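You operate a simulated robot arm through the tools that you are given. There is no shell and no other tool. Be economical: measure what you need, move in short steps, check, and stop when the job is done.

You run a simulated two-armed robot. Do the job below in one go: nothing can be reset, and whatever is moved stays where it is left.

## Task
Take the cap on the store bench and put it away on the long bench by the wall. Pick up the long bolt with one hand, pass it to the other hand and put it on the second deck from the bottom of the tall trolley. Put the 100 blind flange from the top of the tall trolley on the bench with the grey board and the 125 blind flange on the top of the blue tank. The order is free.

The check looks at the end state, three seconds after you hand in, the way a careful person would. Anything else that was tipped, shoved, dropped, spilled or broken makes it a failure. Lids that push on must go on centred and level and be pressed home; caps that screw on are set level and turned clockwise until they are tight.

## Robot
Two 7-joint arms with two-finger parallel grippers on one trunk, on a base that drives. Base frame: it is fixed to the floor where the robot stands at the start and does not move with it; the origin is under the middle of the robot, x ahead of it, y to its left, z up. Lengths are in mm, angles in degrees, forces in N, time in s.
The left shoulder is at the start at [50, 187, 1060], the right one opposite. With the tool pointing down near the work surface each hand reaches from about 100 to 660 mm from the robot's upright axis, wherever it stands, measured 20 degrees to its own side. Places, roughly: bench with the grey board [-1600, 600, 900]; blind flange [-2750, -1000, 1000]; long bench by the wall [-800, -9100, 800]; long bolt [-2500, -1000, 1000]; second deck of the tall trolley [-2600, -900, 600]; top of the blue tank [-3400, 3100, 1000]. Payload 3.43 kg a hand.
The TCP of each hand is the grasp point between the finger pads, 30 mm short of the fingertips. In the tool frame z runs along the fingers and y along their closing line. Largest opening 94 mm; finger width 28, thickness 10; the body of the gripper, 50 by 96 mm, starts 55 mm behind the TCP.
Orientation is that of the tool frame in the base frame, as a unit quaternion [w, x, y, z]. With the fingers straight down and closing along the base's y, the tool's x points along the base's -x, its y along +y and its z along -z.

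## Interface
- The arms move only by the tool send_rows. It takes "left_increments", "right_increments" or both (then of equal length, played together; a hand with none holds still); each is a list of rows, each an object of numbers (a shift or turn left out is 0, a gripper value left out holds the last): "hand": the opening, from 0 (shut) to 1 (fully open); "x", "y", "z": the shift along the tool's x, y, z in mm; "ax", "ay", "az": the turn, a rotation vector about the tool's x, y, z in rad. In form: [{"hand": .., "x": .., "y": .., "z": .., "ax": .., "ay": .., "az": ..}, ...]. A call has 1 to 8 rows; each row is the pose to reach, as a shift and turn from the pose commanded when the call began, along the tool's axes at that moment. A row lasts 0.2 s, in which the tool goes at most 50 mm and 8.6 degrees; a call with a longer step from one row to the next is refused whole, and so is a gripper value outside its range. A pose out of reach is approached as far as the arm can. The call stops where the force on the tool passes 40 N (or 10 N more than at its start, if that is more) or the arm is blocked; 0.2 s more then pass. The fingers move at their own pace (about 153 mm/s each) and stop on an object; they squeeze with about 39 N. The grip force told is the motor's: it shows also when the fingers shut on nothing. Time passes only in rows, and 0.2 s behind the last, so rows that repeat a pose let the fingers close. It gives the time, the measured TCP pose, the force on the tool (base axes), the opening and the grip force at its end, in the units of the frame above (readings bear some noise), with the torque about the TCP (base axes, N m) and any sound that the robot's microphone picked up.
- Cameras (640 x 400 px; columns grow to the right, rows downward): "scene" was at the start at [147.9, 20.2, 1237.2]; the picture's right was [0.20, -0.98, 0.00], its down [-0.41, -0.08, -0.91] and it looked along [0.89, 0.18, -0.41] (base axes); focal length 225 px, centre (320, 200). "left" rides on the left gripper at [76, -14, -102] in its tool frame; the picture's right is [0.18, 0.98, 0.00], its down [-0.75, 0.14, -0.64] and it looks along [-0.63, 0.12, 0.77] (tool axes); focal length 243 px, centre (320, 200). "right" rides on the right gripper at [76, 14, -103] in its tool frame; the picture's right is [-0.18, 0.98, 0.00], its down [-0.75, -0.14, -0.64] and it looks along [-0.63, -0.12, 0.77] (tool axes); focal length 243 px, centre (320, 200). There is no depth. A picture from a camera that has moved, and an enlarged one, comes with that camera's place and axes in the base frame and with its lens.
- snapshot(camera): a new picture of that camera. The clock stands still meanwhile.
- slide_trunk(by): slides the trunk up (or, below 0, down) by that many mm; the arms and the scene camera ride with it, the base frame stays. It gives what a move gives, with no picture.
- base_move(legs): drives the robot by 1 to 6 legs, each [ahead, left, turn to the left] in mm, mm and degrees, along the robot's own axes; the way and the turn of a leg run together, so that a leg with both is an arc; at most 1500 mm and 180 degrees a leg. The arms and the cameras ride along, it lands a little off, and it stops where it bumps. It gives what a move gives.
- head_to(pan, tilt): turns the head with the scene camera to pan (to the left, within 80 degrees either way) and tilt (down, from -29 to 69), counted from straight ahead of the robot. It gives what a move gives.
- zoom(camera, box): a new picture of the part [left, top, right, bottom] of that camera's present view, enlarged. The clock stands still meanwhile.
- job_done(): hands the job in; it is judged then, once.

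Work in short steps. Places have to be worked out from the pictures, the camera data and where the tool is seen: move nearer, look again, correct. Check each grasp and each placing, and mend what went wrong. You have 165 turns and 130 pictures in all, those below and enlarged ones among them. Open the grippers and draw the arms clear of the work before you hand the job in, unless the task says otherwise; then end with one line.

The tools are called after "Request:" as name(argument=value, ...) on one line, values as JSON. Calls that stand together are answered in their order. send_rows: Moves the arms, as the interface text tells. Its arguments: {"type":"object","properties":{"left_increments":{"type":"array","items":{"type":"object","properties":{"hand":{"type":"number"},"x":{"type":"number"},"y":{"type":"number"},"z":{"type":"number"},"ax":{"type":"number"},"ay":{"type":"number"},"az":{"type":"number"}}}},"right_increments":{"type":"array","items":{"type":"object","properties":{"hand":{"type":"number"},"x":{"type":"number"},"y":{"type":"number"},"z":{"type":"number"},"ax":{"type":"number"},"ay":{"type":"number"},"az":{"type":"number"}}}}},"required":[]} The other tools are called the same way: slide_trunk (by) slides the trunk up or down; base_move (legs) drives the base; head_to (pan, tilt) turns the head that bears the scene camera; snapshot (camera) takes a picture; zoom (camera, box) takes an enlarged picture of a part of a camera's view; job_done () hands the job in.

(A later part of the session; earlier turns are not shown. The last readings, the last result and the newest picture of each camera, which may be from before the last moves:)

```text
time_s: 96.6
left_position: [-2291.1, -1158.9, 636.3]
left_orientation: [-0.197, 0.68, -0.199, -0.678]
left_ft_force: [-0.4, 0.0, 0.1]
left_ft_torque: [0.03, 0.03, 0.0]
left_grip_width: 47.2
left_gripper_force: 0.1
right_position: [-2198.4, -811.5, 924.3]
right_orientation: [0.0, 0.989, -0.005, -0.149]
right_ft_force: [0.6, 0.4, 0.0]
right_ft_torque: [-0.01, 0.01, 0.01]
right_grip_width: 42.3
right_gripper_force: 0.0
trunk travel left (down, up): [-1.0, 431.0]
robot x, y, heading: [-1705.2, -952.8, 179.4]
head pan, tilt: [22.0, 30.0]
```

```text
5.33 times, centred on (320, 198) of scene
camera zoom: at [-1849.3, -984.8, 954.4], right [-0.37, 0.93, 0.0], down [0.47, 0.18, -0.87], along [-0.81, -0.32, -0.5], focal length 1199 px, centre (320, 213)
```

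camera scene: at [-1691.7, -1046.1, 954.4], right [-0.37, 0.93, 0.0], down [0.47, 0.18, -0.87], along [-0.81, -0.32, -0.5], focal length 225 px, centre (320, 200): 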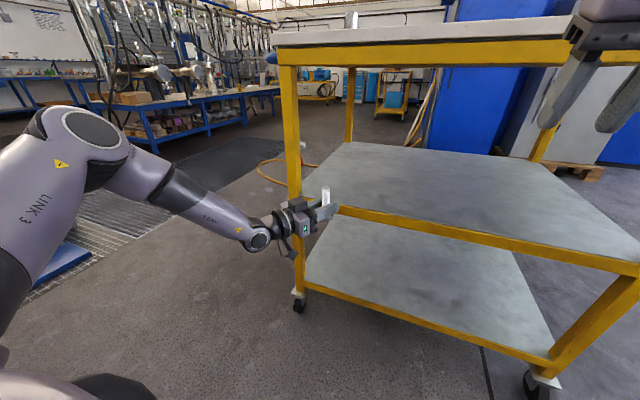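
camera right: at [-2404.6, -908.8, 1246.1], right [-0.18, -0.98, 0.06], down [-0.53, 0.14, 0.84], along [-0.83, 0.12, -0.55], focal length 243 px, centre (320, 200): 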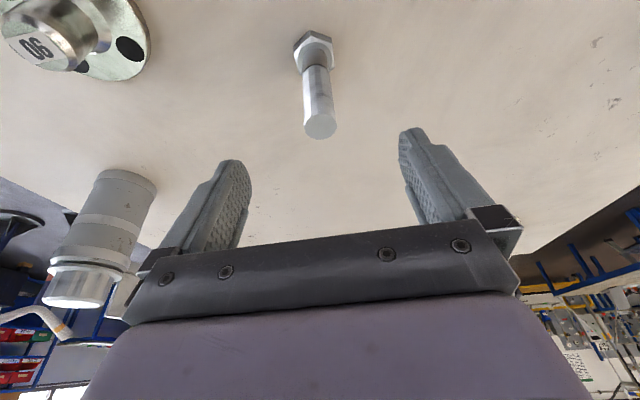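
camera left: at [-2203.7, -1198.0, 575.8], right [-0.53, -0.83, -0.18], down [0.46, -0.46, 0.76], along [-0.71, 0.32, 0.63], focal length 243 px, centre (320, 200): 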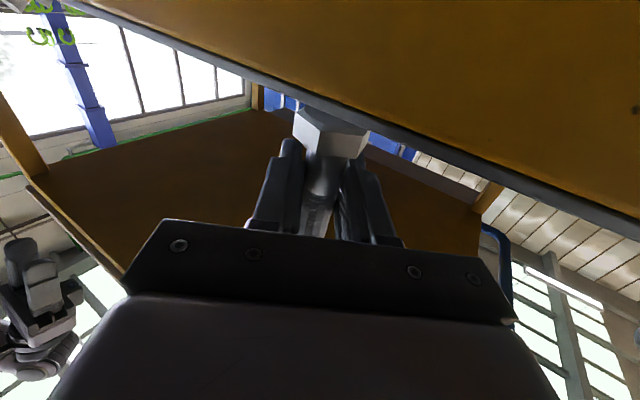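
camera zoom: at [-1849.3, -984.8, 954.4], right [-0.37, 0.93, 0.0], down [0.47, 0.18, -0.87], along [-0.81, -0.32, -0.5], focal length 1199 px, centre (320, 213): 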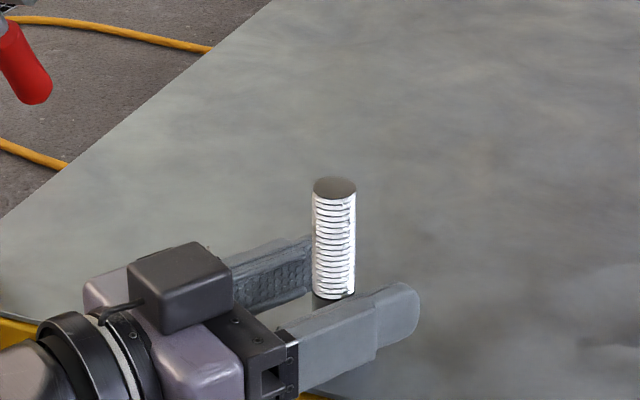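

Bolt stands upright on the deck. Open fully and retreat along the hand's own line using the base.

Request:
send_rows(left_increments=[{"hand": 0.9}, {"hand": 0.9}])

Request:
base_move(legs=[[-170, 105, 0]])

Request:
snapshot(camera="scene")

```text
time_s: 97.2
left_position: [-2291.9, -1158.5, 636.0]
left_orientation: [-0.197, 0.679, -0.199, -0.678]
left_ft_force: [0.6, -0.5, 0.2]
left_ft_torque: [0.03, -0.01, -0.01]
left_grip_width: 84.4
left_gripper_force: 0.1
right_position: [-2199.9, -811.9, 924.9]
right_orientation: [0.0, 0.989, -0.004, -0.15]
right_ft_force: [0.0, 0.8, -0.2]
right_ft_torque: [-0.01, 0.01, 0.01]
right_grip_width: 42.2
right_gripper_force: 0.1
trunk travel left (down, up): [-1.0, 431.0]
robot x, y, heading: [-1703.4, -953.0, 179.5]
head pan, tilt: [22.0, 30.0]
```

```text
time_s: 98.8
left_position: [-2121.5, -1266.8, 635.8]
left_orientation: [-0.196, 0.68, -0.198, -0.679]
left_ft_force: [0.0, -0.8, -0.2]
left_ft_torque: [-0.01, -0.03, 0.01]
left_grip_width: 84.7
left_gripper_force: 0.1
right_position: [-2030.8, -919.8, 925.4]
right_orientation: [0.0, 0.989, -0.002, -0.149]
right_ft_force: [-1.0, -0.3, 1.1]
right_ft_torque: [0.03, 0.02, 0.02]
right_grip_width: 42.4
right_gripper_force: 0.0
trunk travel left (down, up): [-1.0, 431.0]
robot x, y, heading: [-1539.9, -1060.6, 179.7]
head pan, tilt: [22.0, 30.0]
```

```text
74 pictures are left
camera scene: at [-1681.1, -1090.9, 954.4], right [-0.37, 0.93, 0.0], down [0.46, 0.19, -0.87], along [-0.8, -0.32, -0.5], focal length 225 px, centre (320, 200)
```

scene: 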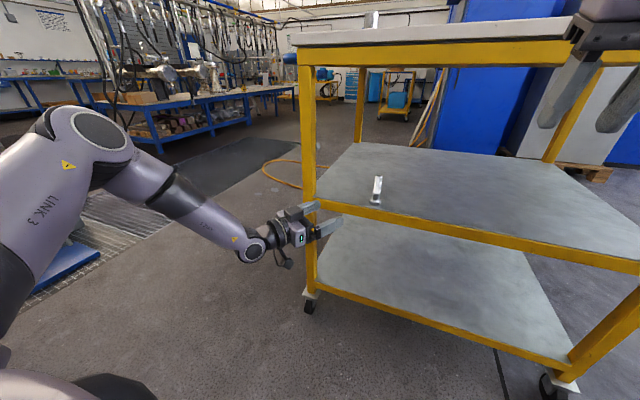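

Bolt stands on deck 2. Now raise the trunk and drive around the trolley's left side to its back (clear floor there), facing +x at the end.

Request:
slide_trunk(by=400)

Request:
base_move(legs=[[0, 950, 0], [1050, 0, 0], [1050, 0, 0], [0, 0, 180]])

Request:
head_to(pan=30, tilt=22)

Request:
snapshot(camera="scene")

```text
time_s: 102.6
left_position: [-2122.7, -1266.2, 1036.2]
left_orientation: [-0.196, 0.68, -0.198, -0.678]
left_ft_force: [0.0, 0.2, 0.9]
left_ft_torque: [0.02, 0.03, 0.01]
left_grip_width: 84.6
left_gripper_force: 0.0
right_position: [-2031.0, -919.3, 1324.7]
right_orientation: [0.0, 0.989, -0.001, -0.15]
right_ft_force: [0.4, -0.1, 0.2]
right_ft_torque: [-0.03, 0.05, 0.03]
right_grip_width: 42.2
right_gripper_force: 0.1
trunk travel left (down, up): [-401.0, 31.0]
robot x, y, heading: [-1539.8, -1059.8, 180.0]
head pan, tilt: [22.0, 30.0]
```

```text
time_s: 124.8
left_position: [-3032.0, -1859.7, 1036.1]
left_orientation: [0.682, 0.186, 0.683, -0.184]
left_ft_force: [-0.3, 0.4, -0.7]
left_ft_torque: [0.0, -0.01, -0.04]
left_grip_width: 84.7
left_gripper_force: 0.1
right_position: [-3111.8, -2207.6, 1324.6]
right_orientation: [0.149, -0.015, 0.989, 0.002]
right_ft_force: [0.6, 0.8, -0.2]
right_ft_torque: [0.03, 0.02, 0.0]
right_grip_width: 42.3
right_gripper_force: 0.1
trunk travel left (down, up): [-401.0, 31.0]
robot x, y, heading: [-3609.4, -2087.0, 1.4]
head pan, tilt: [22.0, 30.0]
```

```text
time_s: 125.5
left_position: [-3032.0, -1857.5, 1036.3]
left_orientation: [0.682, 0.186, 0.683, -0.184]
left_ft_force: [-0.2, -0.3, 0.2]
left_ft_torque: [-0.01, -0.04, 0.04]
left_grip_width: 84.4
left_gripper_force: 0.1
right_position: [-3113.0, -2208.6, 1323.5]
right_orientation: [0.15, -0.014, 0.989, 0.003]
right_ft_force: [0.2, -0.1, 0.8]
right_ft_torque: [-0.01, 0.0, 0.01]
right_grip_width: 42.2
right_gripper_force: 0.0
trunk travel left (down, up): [-401.0, 31.0]
robot x, y, heading: [-3610.7, -2083.6, 1.5]
head pan, tilt: [30.0, 22.0]
```

```text
73 pictures are left
camera scene: at [-3473.3, -2032.3, 1367.2], right [0.53, -0.85, 0.0], down [-0.32, -0.2, -0.93], along [0.79, 0.49, -0.38], focal length 225 px, centre (320, 200)
```

scene: 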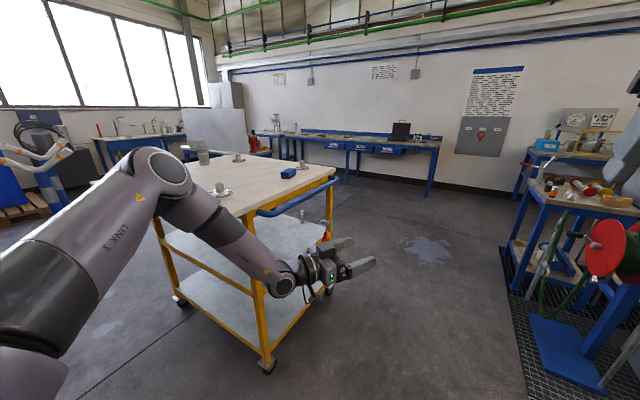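

The left hand would sweep into the trolley; first bring it back to a raised, near tool-down pose (20° forward) before sliding sideways.

Request:
send_rows(left_increments=[{"ax": -0.14, "x": -30}, {"ax": -0.28, "x": -60}, {"ax": -0.42, "x": -90}, {"ax": -0.56, "x": -120}])

Request:
send_rows(left_increments=[{"ay": 0.15, "x": -25}, {"ay": 0.3, "x": -50}, {"ay": 0.45, "x": -75}, {"ay": 0.6, "x": -100}, {"ay": 0.75, "x": -125}, {"ay": 0.9, "x": -150, "z": -15}, {"ay": 1.05, "x": -175, "z": -30}, {"ay": 1.2, "x": -180, "z": -45}])

```text
time_s: 126.5
left_position: [-3033.5, -1858.6, 1155.0]
left_orientation: [0.706, -0.009, 0.708, 0.012]
left_ft_force: [-0.4, 0.2, 0.4]
left_ft_torque: [0.04, -0.03, 0.02]
left_grip_width: 84.4
left_gripper_force: 0.2
right_position: [-3110.4, -2208.6, 1325.3]
right_orientation: [0.15, -0.015, 0.989, 0.003]
right_ft_force: [0.3, -1.1, -1.2]
right_ft_torque: [-0.02, 0.0, -0.03]
right_grip_width: 42.3
right_gripper_force: 0.0
trunk travel left (down, up): [-401.0, 31.0]
robot x, y, heading: [-3606.5, -2086.6, 1.6]
head pan, tilt: [30.0, 22.0]
```

```text
time_s: 128.3
left_position: [-3100.8, -1811.1, 1304.0]
left_orientation: [0.194, -0.014, 0.981, 0.005]
left_ft_force: [0.3, 0.0, 0.6]
left_ft_torque: [0.0, 0.01, 0.0]
left_grip_width: 84.6
left_gripper_force: 0.0
left hand out of reach, approached as far as the arm can: row 6, 7, 8
right_position: [-3110.2, -2209.5, 1323.6]
right_orientation: [0.149, -0.013, 0.989, 0.003]
right_ft_force: [-0.3, -0.1, -0.4]
right_ft_torque: [0.02, 0.02, -0.02]
right_grip_width: 42.5
right_gripper_force: 0.0
trunk travel left (down, up): [-401.0, 31.0]
robot x, y, heading: [-3611.0, -2085.8, 1.7]
head pan, tilt: [30.0, 22.0]
```

Both hands are high now. Correct heading and slide left 1050 behind the trolley.

Request:
base_move(legs=[[0, 0, -1.6], [-30, 1050, 0]])

Request:
head_to(pan=0, tilt=32)

Request:
snapshot(camera="scene")

```text
time_s: 134.2
left_position: [-3130.5, -750.6, 1303.3]
left_orientation: [0.197, -0.003, 0.98, 0.002]
left_ft_force: [-0.2, 0.2, 0.4]
left_ft_torque: [0.01, -0.01, 0.03]
left_grip_width: 84.8
left_gripper_force: 0.0
right_position: [-3149.6, -1148.0, 1324.6]
right_orientation: [0.15, -0.004, 0.989, 0.0]
right_ft_force: [0.0, 0.0, -1.7]
right_ft_torque: [0.02, 0.0, -0.03]
right_grip_width: 42.6
right_gripper_force: 0.0
trunk travel left (down, up): [-401.0, 31.0]
robot x, y, heading: [-3645.3, -1011.2, 0.4]
head pan, tilt: [30.0, 22.0]
```

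```text
time_s: 135.1
left_position: [-3130.9, -751.8, 1304.0]
left_orientation: [0.195, -0.003, 0.981, 0.002]
left_ft_force: [0.4, -0.1, 0.2]
left_ft_torque: [0.03, 0.0, -0.01]
left_grip_width: 84.5
left_gripper_force: 0.0
right_position: [-3149.5, -1149.5, 1323.8]
right_orientation: [0.15, -0.003, 0.989, 0.001]
right_ft_force: [0.5, 1.1, -0.7]
right_ft_torque: [0.01, 0.0, 0.0]
right_grip_width: 42.1
right_gripper_force: 0.0
trunk travel left (down, up): [-401.0, 31.0]
robot x, y, heading: [-3644.6, -1013.7, 0.5]
head pan, tilt: [0.0, 32.0]
```

```text
72 pictures are left
camera scene: at [-3497.6, -1010.8, 1351.3], right [0.01, -1.0, 0.0], down [-0.53, 0.0, -0.85], along [0.85, 0.01, -0.53], focal length 225 px, centre (320, 200)
```

scene: 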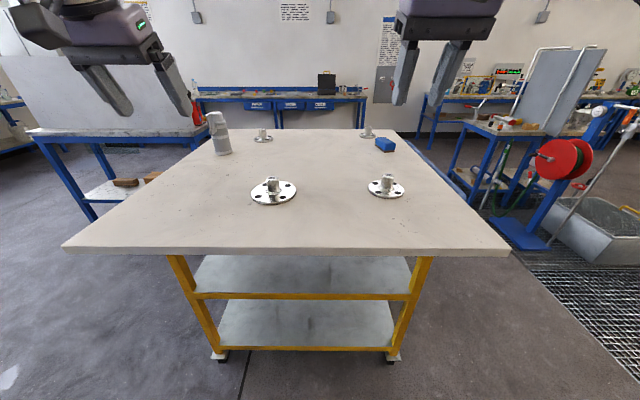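

Flange 125 ≈(-2938,-877), flange 100 ≈(-2910,-1200). Drive 95 closer and move both open hands above them.

Request:
base_move(legs=[[95, 0, -0.4]])

Request:
send_rows(left_increments=[{"x": -5, "y": -21, "z": 30, "hand": 0.95}, {"x": -10, "y": -42, "z": 60}, {"x": -15, "y": -63, "z": 90}, {"x": -20, "y": -84, "z": 120}, {"x": -25, "y": -105, "z": 150}, {"x": -29.5, "y": -125, "z": 179}, {"x": -29.5, "y": -125, "z": 179}], right_increments=[{"x": -14, "y": -8, "z": 35, "hand": 0.95}, {"x": -29, "y": -17, "z": 70}, {"x": -43, "y": -25, "z": 105}, {"x": -58, "y": -34, "z": 140}, {"x": -72, "y": -42, "z": 175}, {"x": -87, "y": -51, "z": 209}, {"x": -87, "y": -51, "z": 209}])

Request:
snapshot(camera="left")

Request:
snapshot(camera="right")

Request:
snapshot(camera="scene")

```text
time_s: 136.3
left_position: [-3032.0, -754.1, 1303.7]
left_orientation: [0.196, -0.001, 0.981, 0.002]
left_ft_force: [0.0, -0.3, 0.5]
left_ft_torque: [-0.02, 0.04, 0.05]
left_grip_width: 84.6
left_gripper_force: 0.0
right_position: [-3053.5, -1151.2, 1324.2]
right_orientation: [0.149, 0.0, 0.989, 0.0]
right_ft_force: [0.5, -0.7, -0.7]
right_ft_torque: [0.03, 0.04, 0.01]
right_grip_width: 42.2
right_gripper_force: 0.1
trunk travel left (down, up): [-401.0, 31.0]
robot x, y, heading: [-3547.5, -1012.1, 0.1]
head pan, tilt: [0.0, 32.0]
```

```text
time_s: 137.9
left_position: [-2988.0, -821.5, 1148.3]
left_orientation: [0.197, 0.0, 0.98, 0.001]
left_ft_force: [0.1, 0.4, -0.7]
left_ft_torque: [0.0, -0.01, 0.02]
left_grip_width: 89.4
left_gripper_force: 0.1
left hand out of reach, approached as far as the arm can: row 2, 3, 4, 5, 6, 7
right_position: [-2908.2, -1200.5, 1152.4]
right_orientation: [0.15, -0.001, 0.989, 0.0]
right_ft_force: [0.3, -0.5, 0.2]
right_ft_torque: [0.01, 0.0, 0.01]
right_grip_width: 89.4
right_gripper_force: 0.0
trunk travel left (down, up): [-401.0, 31.0]
robot x, y, heading: [-3549.2, -1017.2, 0.2]
head pan, tilt: [0.0, 32.0]
```

```text
71 pictures are left
camera left: at [-3097.5, -834.5, 1213.9], right [-0.17, 0.98, -0.07], down [0.45, 0.14, 0.88], along [0.88, 0.12, -0.46], focal length 243 px, centre (320, 200)
```

left: 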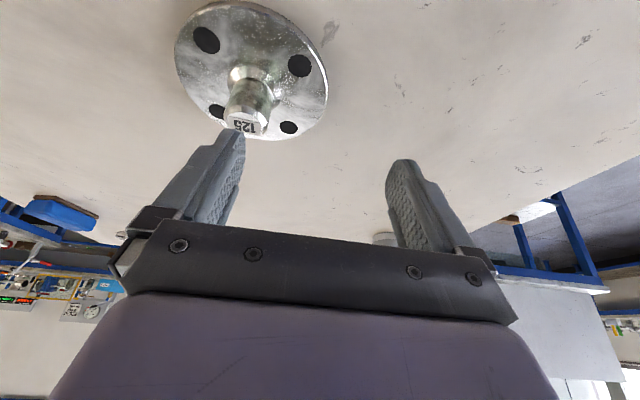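

```text
70 pictures are left
camera right: at [-3011.2, -1186.0, 1228.9], right [0.17, 0.98, 0.06], down [0.53, -0.14, 0.84], along [0.83, -0.12, -0.55], focal length 243 px, centre (320, 200)
```

right: 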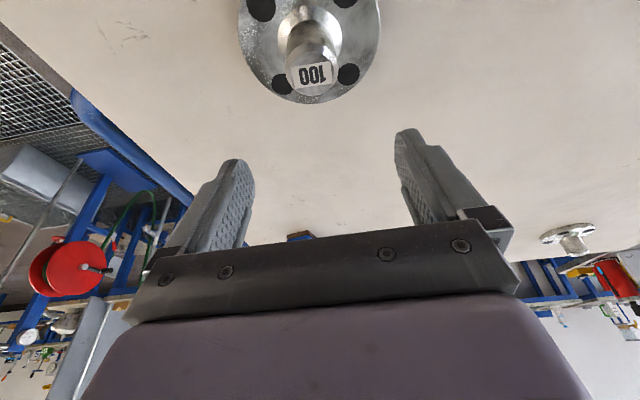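

```text
69 pictures are left
camera scene: at [-3401.7, -1011.4, 1351.4], right [0.0, -1.0, 0.0], down [-0.53, 0.0, -0.85], along [0.85, 0.0, -0.53], focal length 225 px, centre (320, 200)
```

scene: 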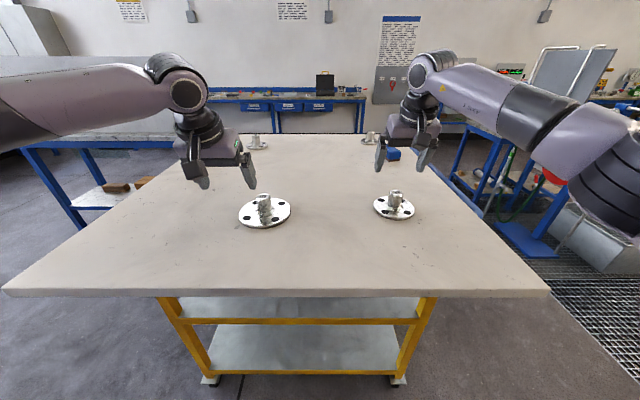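

Refined: 100 at (-2932,-1197), boss top 1080; 125 at (-2956,-877). Lower the right hand onto the 100's boss and shift the left toward the 125.

Request:
send_rows(right_increments=[{"x": 15, "y": 1.5, "z": 21}, {"x": 30, "y": 3.5, "z": 42}, {"x": 44.5, "y": 3.5, "z": 62.6}, {"x": 44.5, "y": 3.5, "z": 62.6}], left_increments=[{"x": -10, "y": -18, "z": 4}, {"x": -20, "y": -37, "z": 8}, {"x": -29.5, "y": -55.5, "z": 12.3}, {"x": -29.5, "y": -55.5, "z": 12.3}])

Request:
snapshot(camera="right")

Request:
zoom(camera="scene", box=[180, 120, 480, 307])

```text
time_s: 138.9
left_position: [-2996.2, -827.9, 1143.9]
left_orientation: [0.196, 0.0, 0.981, 0.002]
left_ft_force: [-0.3, 1.2, -0.2]
left_ft_torque: [-0.01, 0.0, 0.04]
left_grip_width: 89.1
left_gripper_force: 0.1
left hand out of reach, approached as far as the arm can: row 1, 2, 3, 4
right_position: [-2931.8, -1199.2, 1077.5]
right_orientation: [0.15, 0.0, 0.989, 0.001]
right_ft_force: [0.4, 0.2, -0.1]
right_ft_torque: [-0.01, 0.01, 0.02]
right_grip_width: 89.5
right_gripper_force: 0.0
trunk travel left (down, up): [-401.0, 31.0]
robot x, y, heading: [-3543.3, -1015.7, 0.1]
head pan, tilt: [0.0, 32.0]
```

```text
68 pictures are left
camera right: at [-3034.9, -1184.5, 1154.5], right [0.18, 0.98, 0.06], down [0.53, -0.14, 0.84], along [0.83, -0.12, -0.55], focal length 243 px, centre (320, 200)
```

right: 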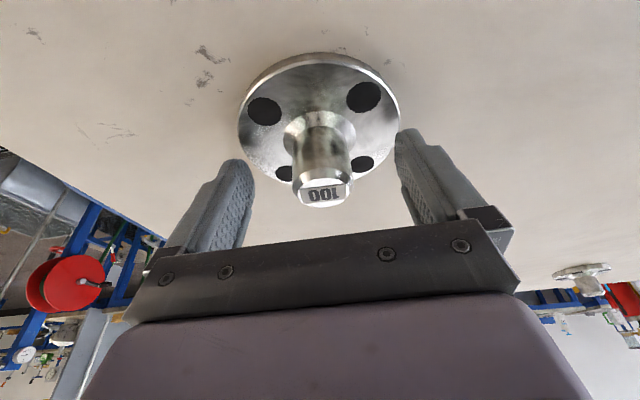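

```text
2.13 times, centred on (330, 214) of scene
camera zoom: at [-3401.2, -1011.2, 1351.3], right [0.0, -1.0, 0.0], down [-0.53, 0.0, -0.85], along [0.85, 0.0, -0.53], focal length 480 px, centre (299, 171)
```

zoom: 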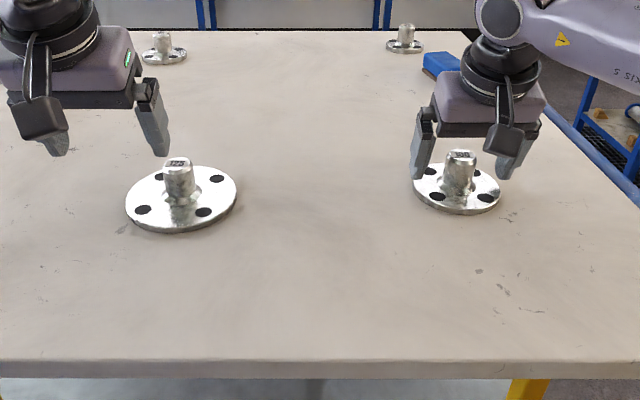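

Right is aligned on the 100 boss; close and lift it.

Request:
send_rows(right_increments=[{"hand": 0.0}, {"hand": 0.0}, {"hand": 0.0}, {"hand": 0.0}])

Request:
send_rows(right_increments=[{"x": -10, "z": -30}, {"x": -20, "z": -60}, {"x": -30, "z": -90}, {"x": -30, "z": -90}])

Request:
zoom(camera="scene", box=[180, 120, 480, 307])

```text
time_s: 139.9
left_position: [-2994.1, -827.4, 1144.8]
left_orientation: [0.196, 0.0, 0.981, 0.001]
left_ft_force: [0.3, -0.1, 1.3]
left_ft_torque: [0.01, 0.0, 0.01]
left_grip_width: 89.2
left_gripper_force: 0.1
right_position: [-2932.1, -1199.6, 1078.6]
right_orientation: [0.149, -0.001, 0.989, 0.001]
right_ft_force: [-0.1, 1.5, 0.7]
right_ft_torque: [0.02, -0.15, -0.02]
right_grip_width: 34.0
right_gripper_force: 38.7
trunk travel left (down, up): [-401.0, 31.0]
robot x, y, heading: [-3545.2, -1015.3, 0.2]
head pan, tilt: [0.0, 32.0]
```

```text
time_s: 140.9
left_position: [-2996.0, -827.9, 1142.7]
left_orientation: [0.196, -0.001, 0.981, 0.002]
left_ft_force: [0.5, -0.2, -0.1]
left_ft_torque: [0.02, -0.02, 0.04]
left_grip_width: 89.3
left_gripper_force: 0.1
right_position: [-2930.5, -1198.7, 1172.2]
right_orientation: [0.149, -0.001, 0.989, 0.001]
right_ft_force: [0.1, -0.1, 0.9]
right_ft_torque: [-0.01, 0.0, -0.02]
right_grip_width: 0.0
right_gripper_force: 33.2
trunk travel left (down, up): [-401.0, 31.0]
robot x, y, heading: [-3548.4, -1016.5, 0.0]
head pan, tilt: [0.0, 32.0]
```

```text
2.13 times, centred on (330, 214) of scene
camera zoom: at [-3400.8, -1011.5, 1351.2], right [0.0, -1.0, 0.0], down [-0.53, 0.0, -0.85], along [0.85, 0.0, -0.53], focal length 480 px, centre (299, 171)
```

zoom: 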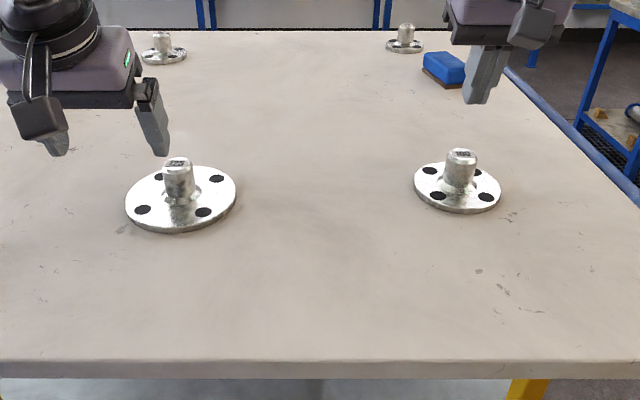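

The grip slipped off (flange stayed in place). Retry deeper: reopen, go down until nearly touching the plate, squeeze longer and lift slowly while watching force.

Request:
send_rows(right_increments=[{"hand": 0.95}, {"hand": 0.95, "x": 10, "z": 30}, {"x": 20, "z": 60}, {"x": 30, "z": 90}, {"x": 32, "z": 96}, {"x": 32, "z": 96}])

Request:
send_rows(right_increments=[{"x": 0.7, "z": 2}, {"x": 1.4, "z": 4}, {"x": 2, "z": 6}, {"x": 2, "z": 6}])

Request:
zoom(camera="scene", box=[340, 150, 460, 225])

```text
time_s: 142.3
left_position: [-2996.7, -827.6, 1144.3]
left_orientation: [0.197, -0.001, 0.98, 0.002]
left_ft_force: [-0.3, -0.4, 0.5]
left_ft_torque: [-0.01, -0.03, -0.02]
left_grip_width: 89.1
left_gripper_force: 0.0
right_position: [-2933.2, -1197.6, 1072.7]
right_orientation: [0.151, -0.001, 0.989, 0.001]
right_ft_force: [0.6, -0.5, 5.4]
right_ft_torque: [-0.22, -0.03, -0.01]
right_grip_width: 89.4
right_gripper_force: 0.1
trunk travel left (down, up): [-401.0, 31.0]
robot x, y, heading: [-3547.4, -1016.2, 0.2]
head pan, tilt: [0.0, 32.0]
```

```text
time_s: 143.3
left_position: [-2998.0, -826.8, 1145.3]
left_orientation: [0.198, 0.0, 0.98, 0.001]
left_ft_force: [-0.3, -0.3, -0.5]
left_ft_torque: [-0.01, 0.01, 0.02]
left_grip_width: 89.2
left_gripper_force: 0.2
right_position: [-2935.0, -1198.3, 1070.9]
right_orientation: [0.157, 0.0, 0.988, 0.001]
right_ft_force: [3.3, -4.2, 33.9]
right_ft_torque: [-1.27, 0.05, 0.28]
right_grip_width: 89.8
right_gripper_force: 0.5
trunk travel left (down, up): [-401.0, 31.0]
robot x, y, heading: [-3546.1, -1016.7, -0.3]
head pan, tilt: [0.0, 32.0]
```

```text
5.33 times, centred on (400, 188) of scene
camera zoom: at [-3404.2, -1010.8, 1352.0], right [0.0, -1.0, 0.0], down [-0.53, 0.0, -0.85], along [0.85, 0.0, -0.53], focal length 1199 px, centre (-107, 267)
```

zoom: 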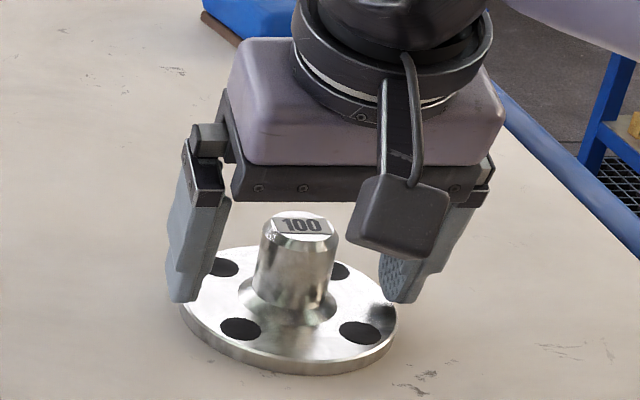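

Tips touched the plate; the boss flares at its foot, so the earlier grip likely wedged on the flare. Raise to TCP≈1086 so pads sit on the straight part, close, then lift slowly.

Request:
send_rows(right_increments=[{"x": -5.8, "z": -18.7}, {"x": -5.8, "z": -18.7}, {"x": -5.8, "z": -18.7, "hand": 0}, {"x": -5.8, "z": -18.7, "hand": 0}, {"x": -5.8, "z": -18.7, "hand": 0}, {"x": -5.8, "z": -18.7, "hand": 0}, {"x": -5.8, "z": -18.7, "hand": 0}])

Request:
send_rows(right_increments=[{"x": -0.9, "z": -2.9}, {"x": -1.8, "z": -5.8}, {"x": -1.8, "z": -5.8}])

Request:
zoom(camera="scene", box=[340, 150, 460, 225])

```text
time_s: 144.9
left_position: [-2994.9, -827.0, 1143.9]
left_orientation: [0.196, 0.001, 0.981, 0.001]
left_ft_force: [-0.1, 0.5, 0.4]
left_ft_torque: [0.0, 0.04, -0.01]
left_grip_width: 89.4
left_gripper_force: 0.1
right_position: [-2932.9, -1198.6, 1082.9]
right_orientation: [0.149, 0.0, 0.989, 0.001]
right_ft_force: [0.7, 0.7, -0.2]
right_ft_torque: [-0.02, 0.09, 0.0]
right_grip_width: 33.2
right_gripper_force: 38.5
trunk travel left (down, up): [-401.0, 31.0]
robot x, y, heading: [-3548.7, -1012.5, 0.1]
head pan, tilt: [0.0, 32.0]
```

```text
time_s: 145.7
left_position: [-2994.0, -828.1, 1143.9]
left_orientation: [0.196, -0.001, 0.981, 0.002]
left_ft_force: [0.2, -0.1, 0.2]
left_ft_torque: [0.0, -0.04, 0.01]
left_grip_width: 89.3
left_gripper_force: 0.1
right_position: [-2931.9, -1198.0, 1090.5]
right_orientation: [0.149, 0.0, 0.989, 0.002]
right_ft_force: [0.2, -0.2, -7.6]
right_ft_torque: [-0.01, 0.04, 0.0]
right_grip_width: 33.2
right_gripper_force: 38.7
trunk travel left (down, up): [-401.0, 31.0]
robot x, y, heading: [-3548.1, -1011.9, 0.2]
head pan, tilt: [0.0, 32.0]
```

```text
5.33 times, centred on (400, 188) of scene
camera zoom: at [-3400.3, -1011.6, 1351.1], right [0.0, -1.0, 0.0], down [-0.53, 0.0, -0.85], along [0.85, 0.0, -0.53], focal length 1199 px, centre (-107, 267)
```

zoom: 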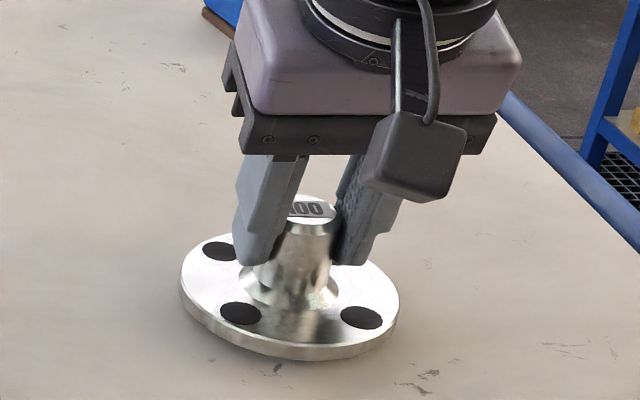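

Now holding with 7.6 N load: lifted. Raise it more, slowly.

Request:
send_rows(right_increments=[{"x": -4, "z": -13}, {"x": -8, "z": -26}, {"x": -12, "z": -40}, {"x": -17, "z": -55}, {"x": -21, "z": -70}, {"x": -21, "z": -70}])

Request:
snapshot(camera="scene")

```text
time_s: 147.1
left_position: [-2993.7, -828.5, 1142.5]
left_orientation: [0.196, -0.001, 0.981, 0.001]
left_ft_force: [0.1, 0.4, -0.1]
left_ft_torque: [0.02, -0.01, 0.03]
left_grip_width: 89.3
left_gripper_force: 0.0
right_position: [-2933.6, -1198.2, 1163.6]
right_orientation: [0.149, 0.0, 0.989, 0.001]
right_ft_force: [-0.7, 0.9, -8.2]
right_ft_torque: [0.04, 0.06, 0.03]
right_grip_width: 33.2
right_gripper_force: 39.0
trunk travel left (down, up): [-401.0, 31.0]
robot x, y, heading: [-3550.8, -1010.9, 0.1]
head pan, tilt: [0.0, 32.0]
```

```text
63 pictures are left
camera scene: at [-3400.2, -1011.6, 1351.1], right [0.0, -1.0, 0.0], down [-0.53, 0.0, -0.85], along [0.85, 0.0, -0.53], focal length 225 px, centre (320, 200)
```

scene: 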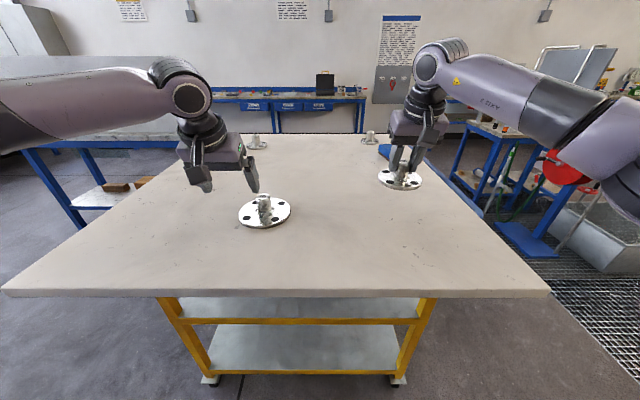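

100 held. Shift the base 30 ahead and 48 right to bring the left hand over the 125.

Request:
base_move(legs=[[30, -48, 0]])

Request:
snapshot(camera="left")

```text
time_s: 148.0
left_position: [-2964.0, -876.4, 1142.9]
left_orientation: [0.195, 0.0, 0.981, 0.002]
left_ft_force: [0.2, -0.3, -0.2]
left_ft_torque: [0.02, -0.01, 0.01]
left_grip_width: 89.3
left_gripper_force: 0.0
right_position: [-2903.1, -1246.8, 1163.4]
right_orientation: [0.149, 0.001, 0.989, 0.001]
right_ft_force: [0.2, -0.6, -7.7]
right_ft_torque: [0.01, 0.06, 0.01]
right_grip_width: 33.2
right_gripper_force: 39.3
trunk travel left (down, up): [-401.0, 31.0]
robot x, y, heading: [-3518.9, -1064.1, -0.0]
head pan, tilt: [0.0, 32.0]
```

```text
62 pictures are left
camera left: at [-3073.3, -890.5, 1209.0], right [-0.17, 0.98, -0.07], down [0.45, 0.14, 0.88], along [0.88, 0.12, -0.47], focal length 243 px, centre (320, 200)
```

left: 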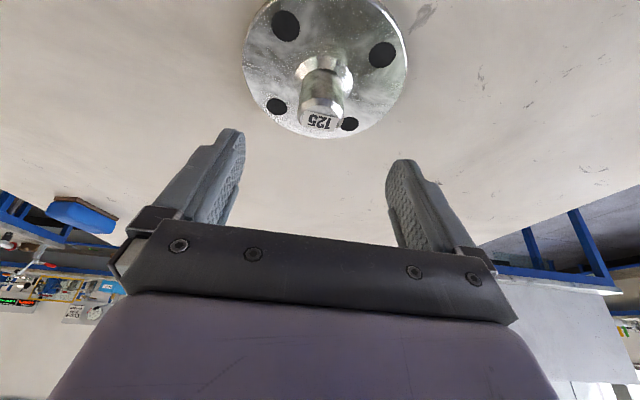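

125 boss at (-2956,-878). Lower the left to z≈1086 over it.

Request:
send_rows(left_increments=[{"x": 5, "y": -1, "z": 19}, {"x": 10, "y": -2, "z": 38}, {"x": 14.5, "y": -2, "z": 55.7}, {"x": 14.5, "y": -2, "z": 55.7}])

Request:
snapshot(camera="left")

```text
time_s: 149.0
left_position: [-2961.3, -875.3, 1086.6]
left_orientation: [0.197, 0.0, 0.98, 0.001]
left_ft_force: [0.7, 0.0, 0.3]
left_ft_torque: [-0.02, 0.0, -0.01]
left_grip_width: 89.2
left_gripper_force: 0.1
left hand out of reach, approached as far as the arm can: row 3, 4
right_position: [-2903.5, -1245.8, 1163.7]
right_orientation: [0.149, -0.001, 0.989, 0.002]
right_ft_force: [0.3, -1.0, -8.0]
right_ft_torque: [-0.01, 0.06, -0.01]
right_grip_width: 33.3
right_gripper_force: 38.6
trunk travel left (down, up): [-401.0, 31.0]
robot x, y, heading: [-3516.4, -1061.6, -0.2]
head pan, tilt: [0.0, 32.0]
```

```text
61 pictures are left
camera left: at [-3069.6, -888.0, 1152.4], right [-0.17, 0.98, -0.07], down [0.45, 0.14, 0.88], along [0.88, 0.12, -0.46], focal length 243 px, centre (320, 200)
```

left: 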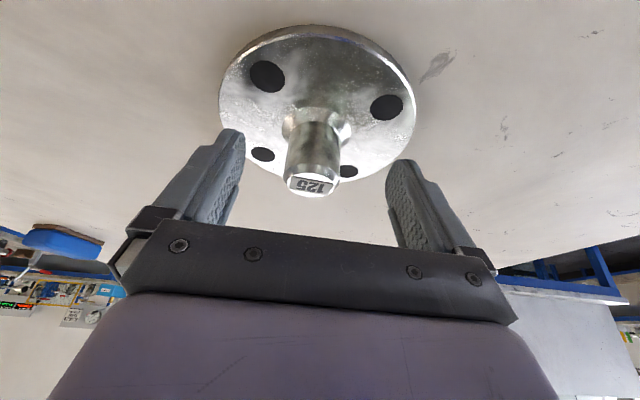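

Well placed for the pads on the boss. Close the left and lift slowly.

Request:
send_rows(left_increments=[{"hand": 0}, {"hand": 0}, {"hand": 0}, {"hand": 0}])

Request:
send_rows(left_increments=[{"x": -1.2, "z": -2.8}, {"x": -2.4, "z": -5.6}, {"x": -2.4, "z": -5.6}])

```text
time_s: 150.0
left_position: [-2960.8, -875.5, 1086.4]
left_orientation: [0.195, 0.0, 0.981, 0.001]
left_ft_force: [-1.2, -3.5, 0.1]
left_ft_torque: [-0.57, -0.06, -0.12]
left_grip_width: 33.5
left_gripper_force: 39.6
right_position: [-2903.5, -1245.2, 1164.9]
right_orientation: [0.149, 0.0, 0.989, 0.0]
right_ft_force: [-1.2, -0.4, -8.1]
right_ft_torque: [-0.01, 0.05, -0.01]
right_grip_width: 32.9
right_gripper_force: 39.2
trunk travel left (down, up): [-401.0, 31.0]
robot x, y, heading: [-3520.4, -1059.4, -0.1]
head pan, tilt: [0.0, 32.0]
```

```text
time_s: 150.8
left_position: [-2960.5, -874.3, 1092.6]
left_orientation: [0.196, -0.001, 0.981, 0.002]
left_ft_force: [0.4, -1.3, -10.9]
left_ft_torque: [0.06, 0.1, 0.01]
left_grip_width: 33.3
left_gripper_force: 38.7
right_position: [-2903.6, -1245.3, 1163.9]
right_orientation: [0.148, -0.001, 0.989, 0.001]
right_ft_force: [0.4, 0.2, -6.6]
right_ft_torque: [-0.03, 0.06, 0.01]
right_grip_width: 33.0
right_gripper_force: 38.9
trunk travel left (down, up): [-401.0, 31.0]
robot x, y, heading: [-3517.4, -1062.6, 0.2]
head pan, tilt: [0.0, 32.0]
```

Left carries 10.9 N: the 125 is off the table. Lift it gently further.

Request:
send_rows(left_increments=[{"x": -5, "z": -12}, {"x": -10, "z": -24}, {"x": -15, "z": -37}, {"x": -20, "z": -50}, {"x": -25, "z": -62}, {"x": -25, "z": -62}])

Request:
snapshot(camera="scene")

```text
time_s: 152.2
left_position: [-2962.0, -872.0, 1160.0]
left_orientation: [0.196, 0.0, 0.981, 0.001]
left_ft_force: [-0.4, -0.4, -11.1]
left_ft_torque: [0.04, 0.14, 0.03]
left_grip_width: 33.2
left_gripper_force: 39.0
left hand out of reach, approached as far as the arm can: row 5, 6
right_position: [-2903.1, -1245.7, 1164.4]
right_orientation: [0.148, -0.001, 0.989, 0.0]
right_ft_force: [-0.5, -1.0, -6.9]
right_ft_torque: [-0.03, 0.04, -0.02]
right_grip_width: 32.8
right_gripper_force: 39.1
trunk travel left (down, up): [-401.0, 31.0]
robot x, y, heading: [-3517.1, -1062.7, -0.0]
head pan, tilt: [0.0, 32.0]
```

```text
60 pictures are left
camera scene: at [-3369.1, -1059.0, 1350.9], right [0.0, -1.0, 0.0], down [-0.53, 0.0, -0.85], along [0.85, 0.0, -0.53], focal length 225 px, centre (320, 200)
```

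scene: 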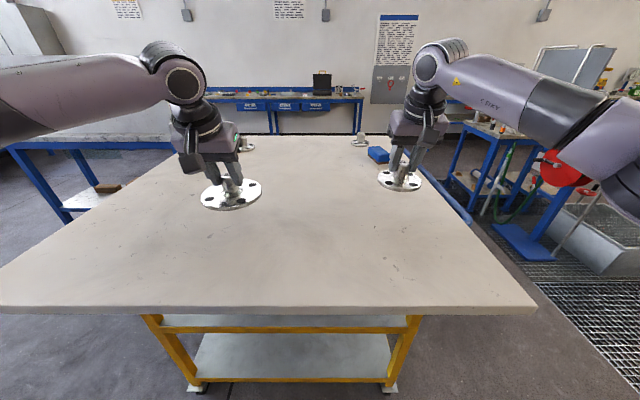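

Both flanges held. Back away 330 and look to the left (+y) where the blue tank should be.

Request:
base_move(legs=[[-300, 0, 0], [0, 0, 45]])

Request:
head_to(pan=35, tilt=12)

Request:
snapshot(camera="scene")

```text
time_s: 156.3
left_position: [-3555.9, -535.8, 1158.0]
left_orientation: [0.18, -0.372, 0.907, 0.074]
left_ft_force: [-0.9, -0.1, -11.0]
left_ft_torque: [-0.07, 0.13, -0.01]
left_grip_width: 33.1
left_gripper_force: 38.9
right_position: [-3249.5, -762.1, 1163.2]
right_orientation: [0.137, -0.376, 0.915, 0.057]
right_ft_force: [-0.2, -0.4, -6.6]
right_ft_torque: [-0.06, 0.06, 0.01]
right_grip_width: 33.0
right_gripper_force: 39.2
trunk travel left (down, up): [-401.0, 31.0]
robot x, y, heading: [-3818.7, -1062.6, 44.5]
head pan, tilt: [0.0, 32.0]
```

```text
time_s: 157.3
left_position: [-3554.5, -535.8, 1157.4]
left_orientation: [0.18, -0.372, 0.907, 0.074]
left_ft_force: [1.2, 0.7, -9.8]
left_ft_torque: [-0.12, 0.06, 0.04]
left_grip_width: 33.2
left_gripper_force: 39.2
right_position: [-3251.0, -761.7, 1163.5]
right_orientation: [0.137, -0.375, 0.915, 0.057]
right_ft_force: [0.2, 0.3, -6.9]
right_ft_torque: [-0.03, 0.04, 0.02]
right_grip_width: 32.9
right_gripper_force: 39.1
trunk travel left (down, up): [-401.0, 31.0]
robot x, y, heading: [-3812.5, -1061.8, 44.8]
head pan, tilt: [35.0, 12.0]
```

```text
59 pictures are left
camera scene: at [-3759.2, -925.6, 1383.2], right [0.98, -0.18, 0.0], down [-0.04, -0.21, -0.98], along [0.18, 0.96, -0.21], focal length 225 px, centre (320, 200)
```

scene: 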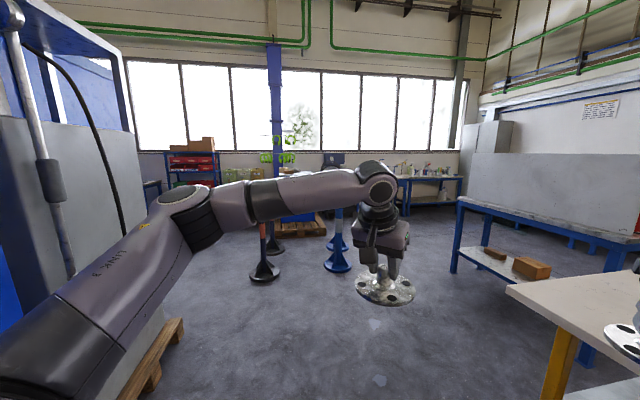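

Stands and a blue thing on a pallet are visible behind my arm. Zoom there.

Request:
zoom(camera="scene", box=[140, 110, 380, 300])

```text
2.11 times, centred on (260, 205) of scene
camera zoom: at [-3759.2, -925.6, 1383.2], right [0.98, -0.18, 0.0], down [-0.04, -0.21, -0.98], along [0.18, 0.96, -0.21], focal length 473 px, centre (446, 190)
```

zoom: 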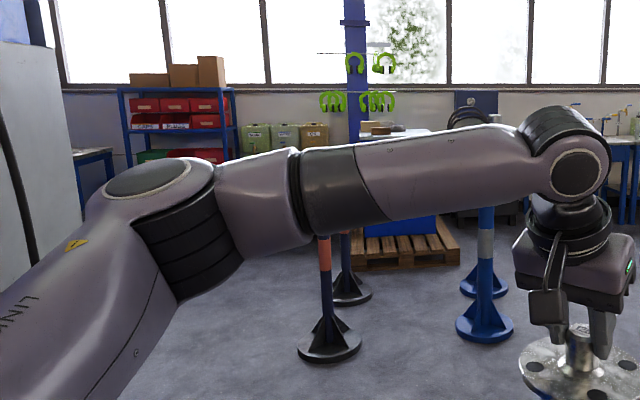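

The tank sits on a pallet around (-3400,3100) behind four stands; I'll go round their right side. Turn to +y and drive to about (-2650, 800), then look.

Request:
base_move(legs=[[0, 0, 45], [1060, 0, 0], [800, -950, 0], [0, -200, 0]])

Request:
head_to(pan=12, tilt=10)

Request:
snapshot(camera="scene")

```text
time_s: 172.0
left_position: [-2847.5, 1364.6, 1159.4]
left_orientation: [-0.136, 0.697, -0.69, -0.141]
left_ft_force: [0.9, -0.5, -10.9]
left_ft_torque: [-0.13, 0.0, -0.01]
left_grip_width: 33.0
left_gripper_force: 39.1
right_position: [-2472.0, 1427.5, 1163.7]
right_orientation: [-0.104, 0.703, -0.696, -0.106]
right_ft_force: [1.0, -0.4, -7.2]
right_ft_torque: [-0.04, -0.01, -0.04]
right_grip_width: 32.7
right_gripper_force: 38.9
trunk travel left (down, up): [-401.0, 31.0]
robot x, y, heading: [-2651.0, 811.4, 90.9]
head pan, tilt: [35.0, 12.0]
```

```text
time_s: 172.9
left_position: [-2847.6, 1365.4, 1157.8]
left_orientation: [-0.136, 0.698, -0.689, -0.139]
left_ft_force: [0.0, -0.3, -10.7]
left_ft_torque: [-0.16, 0.01, -0.01]
left_grip_width: 33.0
left_gripper_force: 39.2
right_position: [-2473.2, 1427.5, 1162.8]
right_orientation: [-0.104, 0.703, -0.696, -0.106]
right_ft_force: [0.1, -0.7, -8.2]
right_ft_torque: [-0.06, 0.0, -0.04]
right_grip_width: 32.7
right_gripper_force: 39.2
trunk travel left (down, up): [-401.0, 31.0]
robot x, y, heading: [-2650.9, 813.0, 90.8]
head pan, tilt: [12.0, 10.0]
```

```text
57 pictures are left
camera scene: at [-2673.2, 963.9, 1386.4], right [0.98, 0.22, 0.0], down [0.04, -0.17, -0.98], along [-0.22, 0.96, -0.18], focal length 225 px, centre (320, 200)
```

scene: 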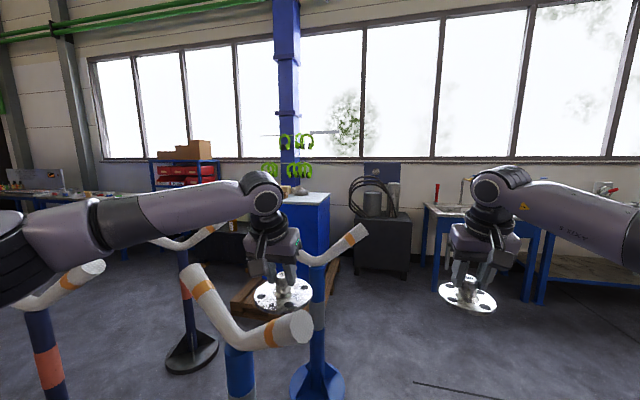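

White pipe arms on the stands are close to the left flange. Shift right 350 first, then ahead 600 and look again.

Request:
base_move(legs=[[0, -350, -0.8], [600, 0, 0]])

Request:
head_to(pan=35, tilt=14)

Request:
snapshot(camera="scene")

```text
time_s: 178.1
left_position: [-2495.3, 1978.4, 1158.5]
left_orientation: [0.138, -0.692, 0.695, 0.138]
left_ft_force: [0.6, 0.5, -11.8]
left_ft_torque: [-0.12, 0.03, -0.01]
left_grip_width: 33.0
left_gripper_force: 38.7
right_position: [-2120.2, 2035.8, 1163.2]
right_orientation: [0.105, -0.698, 0.701, 0.105]
right_ft_force: [0.3, 0.1, -7.5]
right_ft_torque: [-0.04, 0.01, -0.03]
right_grip_width: 32.3
right_gripper_force: 38.4
trunk travel left (down, up): [-401.0, 31.0]
robot x, y, heading: [-2307.9, 1420.4, 89.6]
head pan, tilt: [12.0, 10.0]
```

```text
time_s: 179.0
left_position: [-2494.7, 1977.4, 1157.9]
left_orientation: [0.137, -0.692, 0.695, 0.138]
left_ft_force: [-0.6, 0.1, -11.1]
left_ft_torque: [-0.16, 0.01, -0.03]
left_grip_width: 32.8
left_gripper_force: 39.2
right_position: [-2120.1, 2035.1, 1162.9]
right_orientation: [0.104, -0.697, 0.701, 0.104]
right_ft_force: [0.8, -0.2, -7.7]
right_ft_torque: [-0.05, 0.03, -0.01]
right_grip_width: 32.6
right_gripper_force: 38.9
trunk travel left (down, up): [-401.0, 31.0]
robot x, y, heading: [-2307.1, 1423.1, 89.9]
head pan, tilt: [35.0, 14.0]
```

```text
56 pictures are left
camera scene: at [-2361.5, 1560.4, 1380.0], right [0.82, 0.57, 0.0], down [0.14, -0.2, -0.97], along [-0.55, 0.8, -0.24], focal length 225 px, centre (320, 200)
```

scene: 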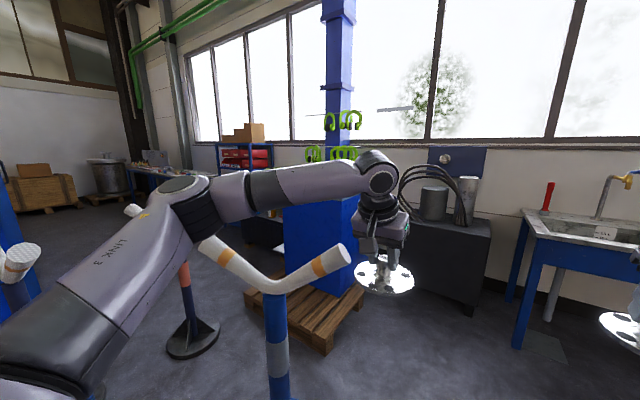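

The tank is ~500×300 on a pallet, its right end near x≈-3130. I'll get round the stands: right 250, ahead 980, turn left 90°, then slide +y to face the tank's end from the +x side.

Request:
base_move(legs=[[0, -250, 0], [980, 0, 0], [0, 0, 90], [0, -550, 0]])

Request:
head_to(pan=0, tilt=18)

Request:
snapshot(camera="scene")

```text
time_s: 192.1
left_position: [-2613.5, 2750.8, 1158.0]
left_orientation: [0.001, 0.981, -0.001, -0.195]
left_ft_force: [-0.2, -0.7, -11.0]
left_ft_torque: [0.0, -0.12, -0.04]
left_grip_width: 32.7
left_gripper_force: 39.1
right_position: [-2671.6, 3123.6, 1162.9]
right_orientation: [0.0, 0.989, -0.002, -0.147]
right_ft_force: [0.2, 0.5, -7.8]
right_ft_torque: [0.03, -0.04, 0.01]
right_grip_width: 32.3
right_gripper_force: 39.5
trunk travel left (down, up): [-401.0, 31.0]
robot x, y, heading: [-2062.0, 2938.1, 180.0]
head pan, tilt: [35.0, 14.0]
```

```text
time_s: 193.1
left_position: [-2616.2, 2749.4, 1157.9]
left_orientation: [0.002, 0.981, -0.001, -0.194]
left_ft_force: [0.2, -0.3, -10.8]
left_ft_torque: [0.02, -0.14, -0.03]
left_grip_width: 32.3
left_gripper_force: 39.3
right_position: [-2671.5, 3123.6, 1162.4]
right_orientation: [0.0, 0.989, -0.002, -0.148]
right_ft_force: [0.2, -0.3, -7.2]
right_ft_torque: [-0.04, -0.06, 0.0]
right_grip_width: 32.5
right_gripper_force: 38.7
trunk travel left (down, up): [-401.0, 31.0]
robot x, y, heading: [-2056.9, 2938.4, 179.6]
head pan, tilt: [0.0, 18.0]
```

```text
55 pictures are left
camera scene: at [-2212.0, 2939.3, 1373.4], right [0.0, 1.0, 0.0], down [0.31, 0.0, -0.95], along [-0.95, 0.0, -0.31], focal length 225 px, centre (320, 200)
```

scene: 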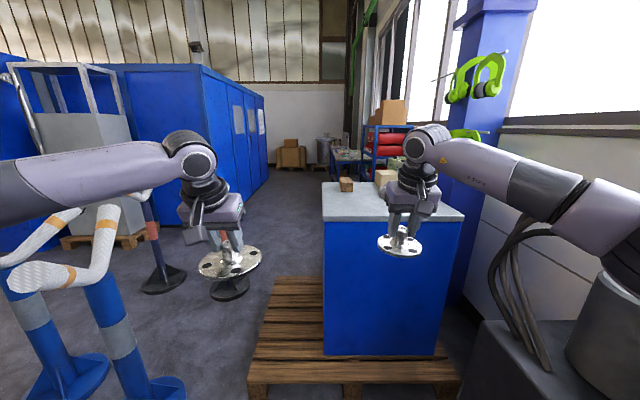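

Clear view: tank top near edge x≈-3110..-3170, y≈2950–3550, z≈980–1000. I turn 20° right and approach most of the way, then re-measure.

Request:
base_move(legs=[[0, 0, -20], [380, 80, 0]])

Request:
head_to(pan=0, tilt=30)

Request:
snapshot(camera="scene")

Request:
snapshot(camera="left")

```text
time_s: 196.6
left_position: [-3032.0, 3009.0, 1158.3]
left_orientation: [-0.033, 0.965, -0.174, -0.192]
left_ft_force: [0.4, -0.9, -10.6]
left_ft_torque: [-0.07, -0.13, 0.0]
left_grip_width: 32.6
left_gripper_force: 39.2
right_position: [-2958.3, 3381.4, 1162.7]
right_orientation: [-0.026, 0.973, -0.175, -0.146]
right_ft_force: [0.4, -0.5, -6.6]
right_ft_torque: [-0.01, -0.06, 0.01]
right_grip_width: 32.5
right_gripper_force: 39.0
trunk travel left (down, up): [-401.0, 31.0]
robot x, y, heading: [-2446.8, 2995.7, 159.6]
head pan, tilt: [0.0, 18.0]
```

```text
time_s: 197.4
left_position: [-3032.1, 3009.2, 1157.7]
left_orientation: [-0.034, 0.965, -0.174, -0.192]
left_ft_force: [-0.5, 0.7, -9.7]
left_ft_torque: [-0.05, -0.12, 0.02]
left_grip_width: 32.7
left_gripper_force: 38.9
right_position: [-2956.9, 3382.6, 1162.9]
right_orientation: [-0.025, 0.974, -0.174, -0.145]
right_ft_force: [0.7, 0.3, -6.7]
right_ft_torque: [0.0, -0.08, 0.02]
right_grip_width: 32.6
right_gripper_force: 38.8
trunk travel left (down, up): [-401.0, 31.0]
robot x, y, heading: [-2444.1, 2992.9, 159.7]
head pan, tilt: [0.0, 30.0]
```

```text
54 pictures are left
camera scene: at [-2586.9, 3048.7, 1354.2], right [0.35, 0.94, 0.0], down [0.47, -0.17, -0.87], along [-0.81, 0.3, -0.5], focal length 225 px, centre (320, 200)
```

scene: 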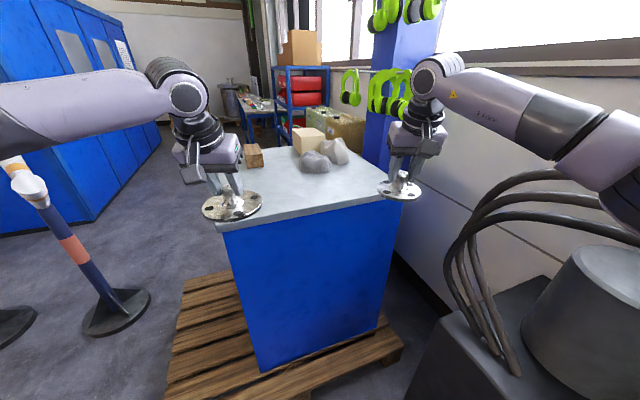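

```text
53 pictures are left
camera left: at [-2923.9, 2986.2, 1223.6], right [-0.18, -0.98, -0.07], down [-0.47, 0.03, 0.88], along [-0.86, 0.19, -0.47], focal length 243 px, centre (320, 200)
```

left: 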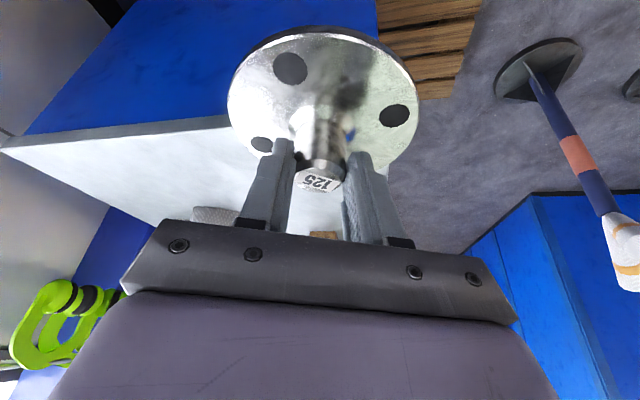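

Tank top ≈967 high, near edge x≈-3150, y 2955–3548. I test how far the left arm can extend while lowering: ahead 60, down 90.

Request:
send_rows(left_increments=[{"x": 9, "z": 21}, {"x": 17, "z": 42}, {"x": 26, "z": 62}, {"x": 34.6, "z": 83}, {"x": 16, "z": 91}, {"x": -2, "z": 98}, {"x": -21, "z": 106}, {"x": -21, "z": 106}])

```text
time_s: 199.2
left_position: [-3067.7, 2995.2, 1072.7]
left_orientation: [-0.033, 0.965, -0.174, -0.193]
left_ft_force: [-0.8, 0.3, -10.5]
left_ft_torque: [-0.03, -0.15, 0.03]
left_grip_width: 32.5
left_gripper_force: 38.9
left hand out of reach, approached as far as the arm can: row 5, 6, 7, 8
right_position: [-2956.6, 3382.1, 1163.3]
right_orientation: [-0.026, 0.974, -0.174, -0.146]
right_ft_force: [0.0, 0.7, -7.5]
right_ft_torque: [-0.04, -0.09, 0.01]
right_grip_width: 32.5
right_gripper_force: 38.9
trunk travel left (down, up): [-401.0, 31.0]
robot x, y, heading: [-2446.2, 2991.9, 159.6]
head pan, tilt: [0.0, 30.0]
```

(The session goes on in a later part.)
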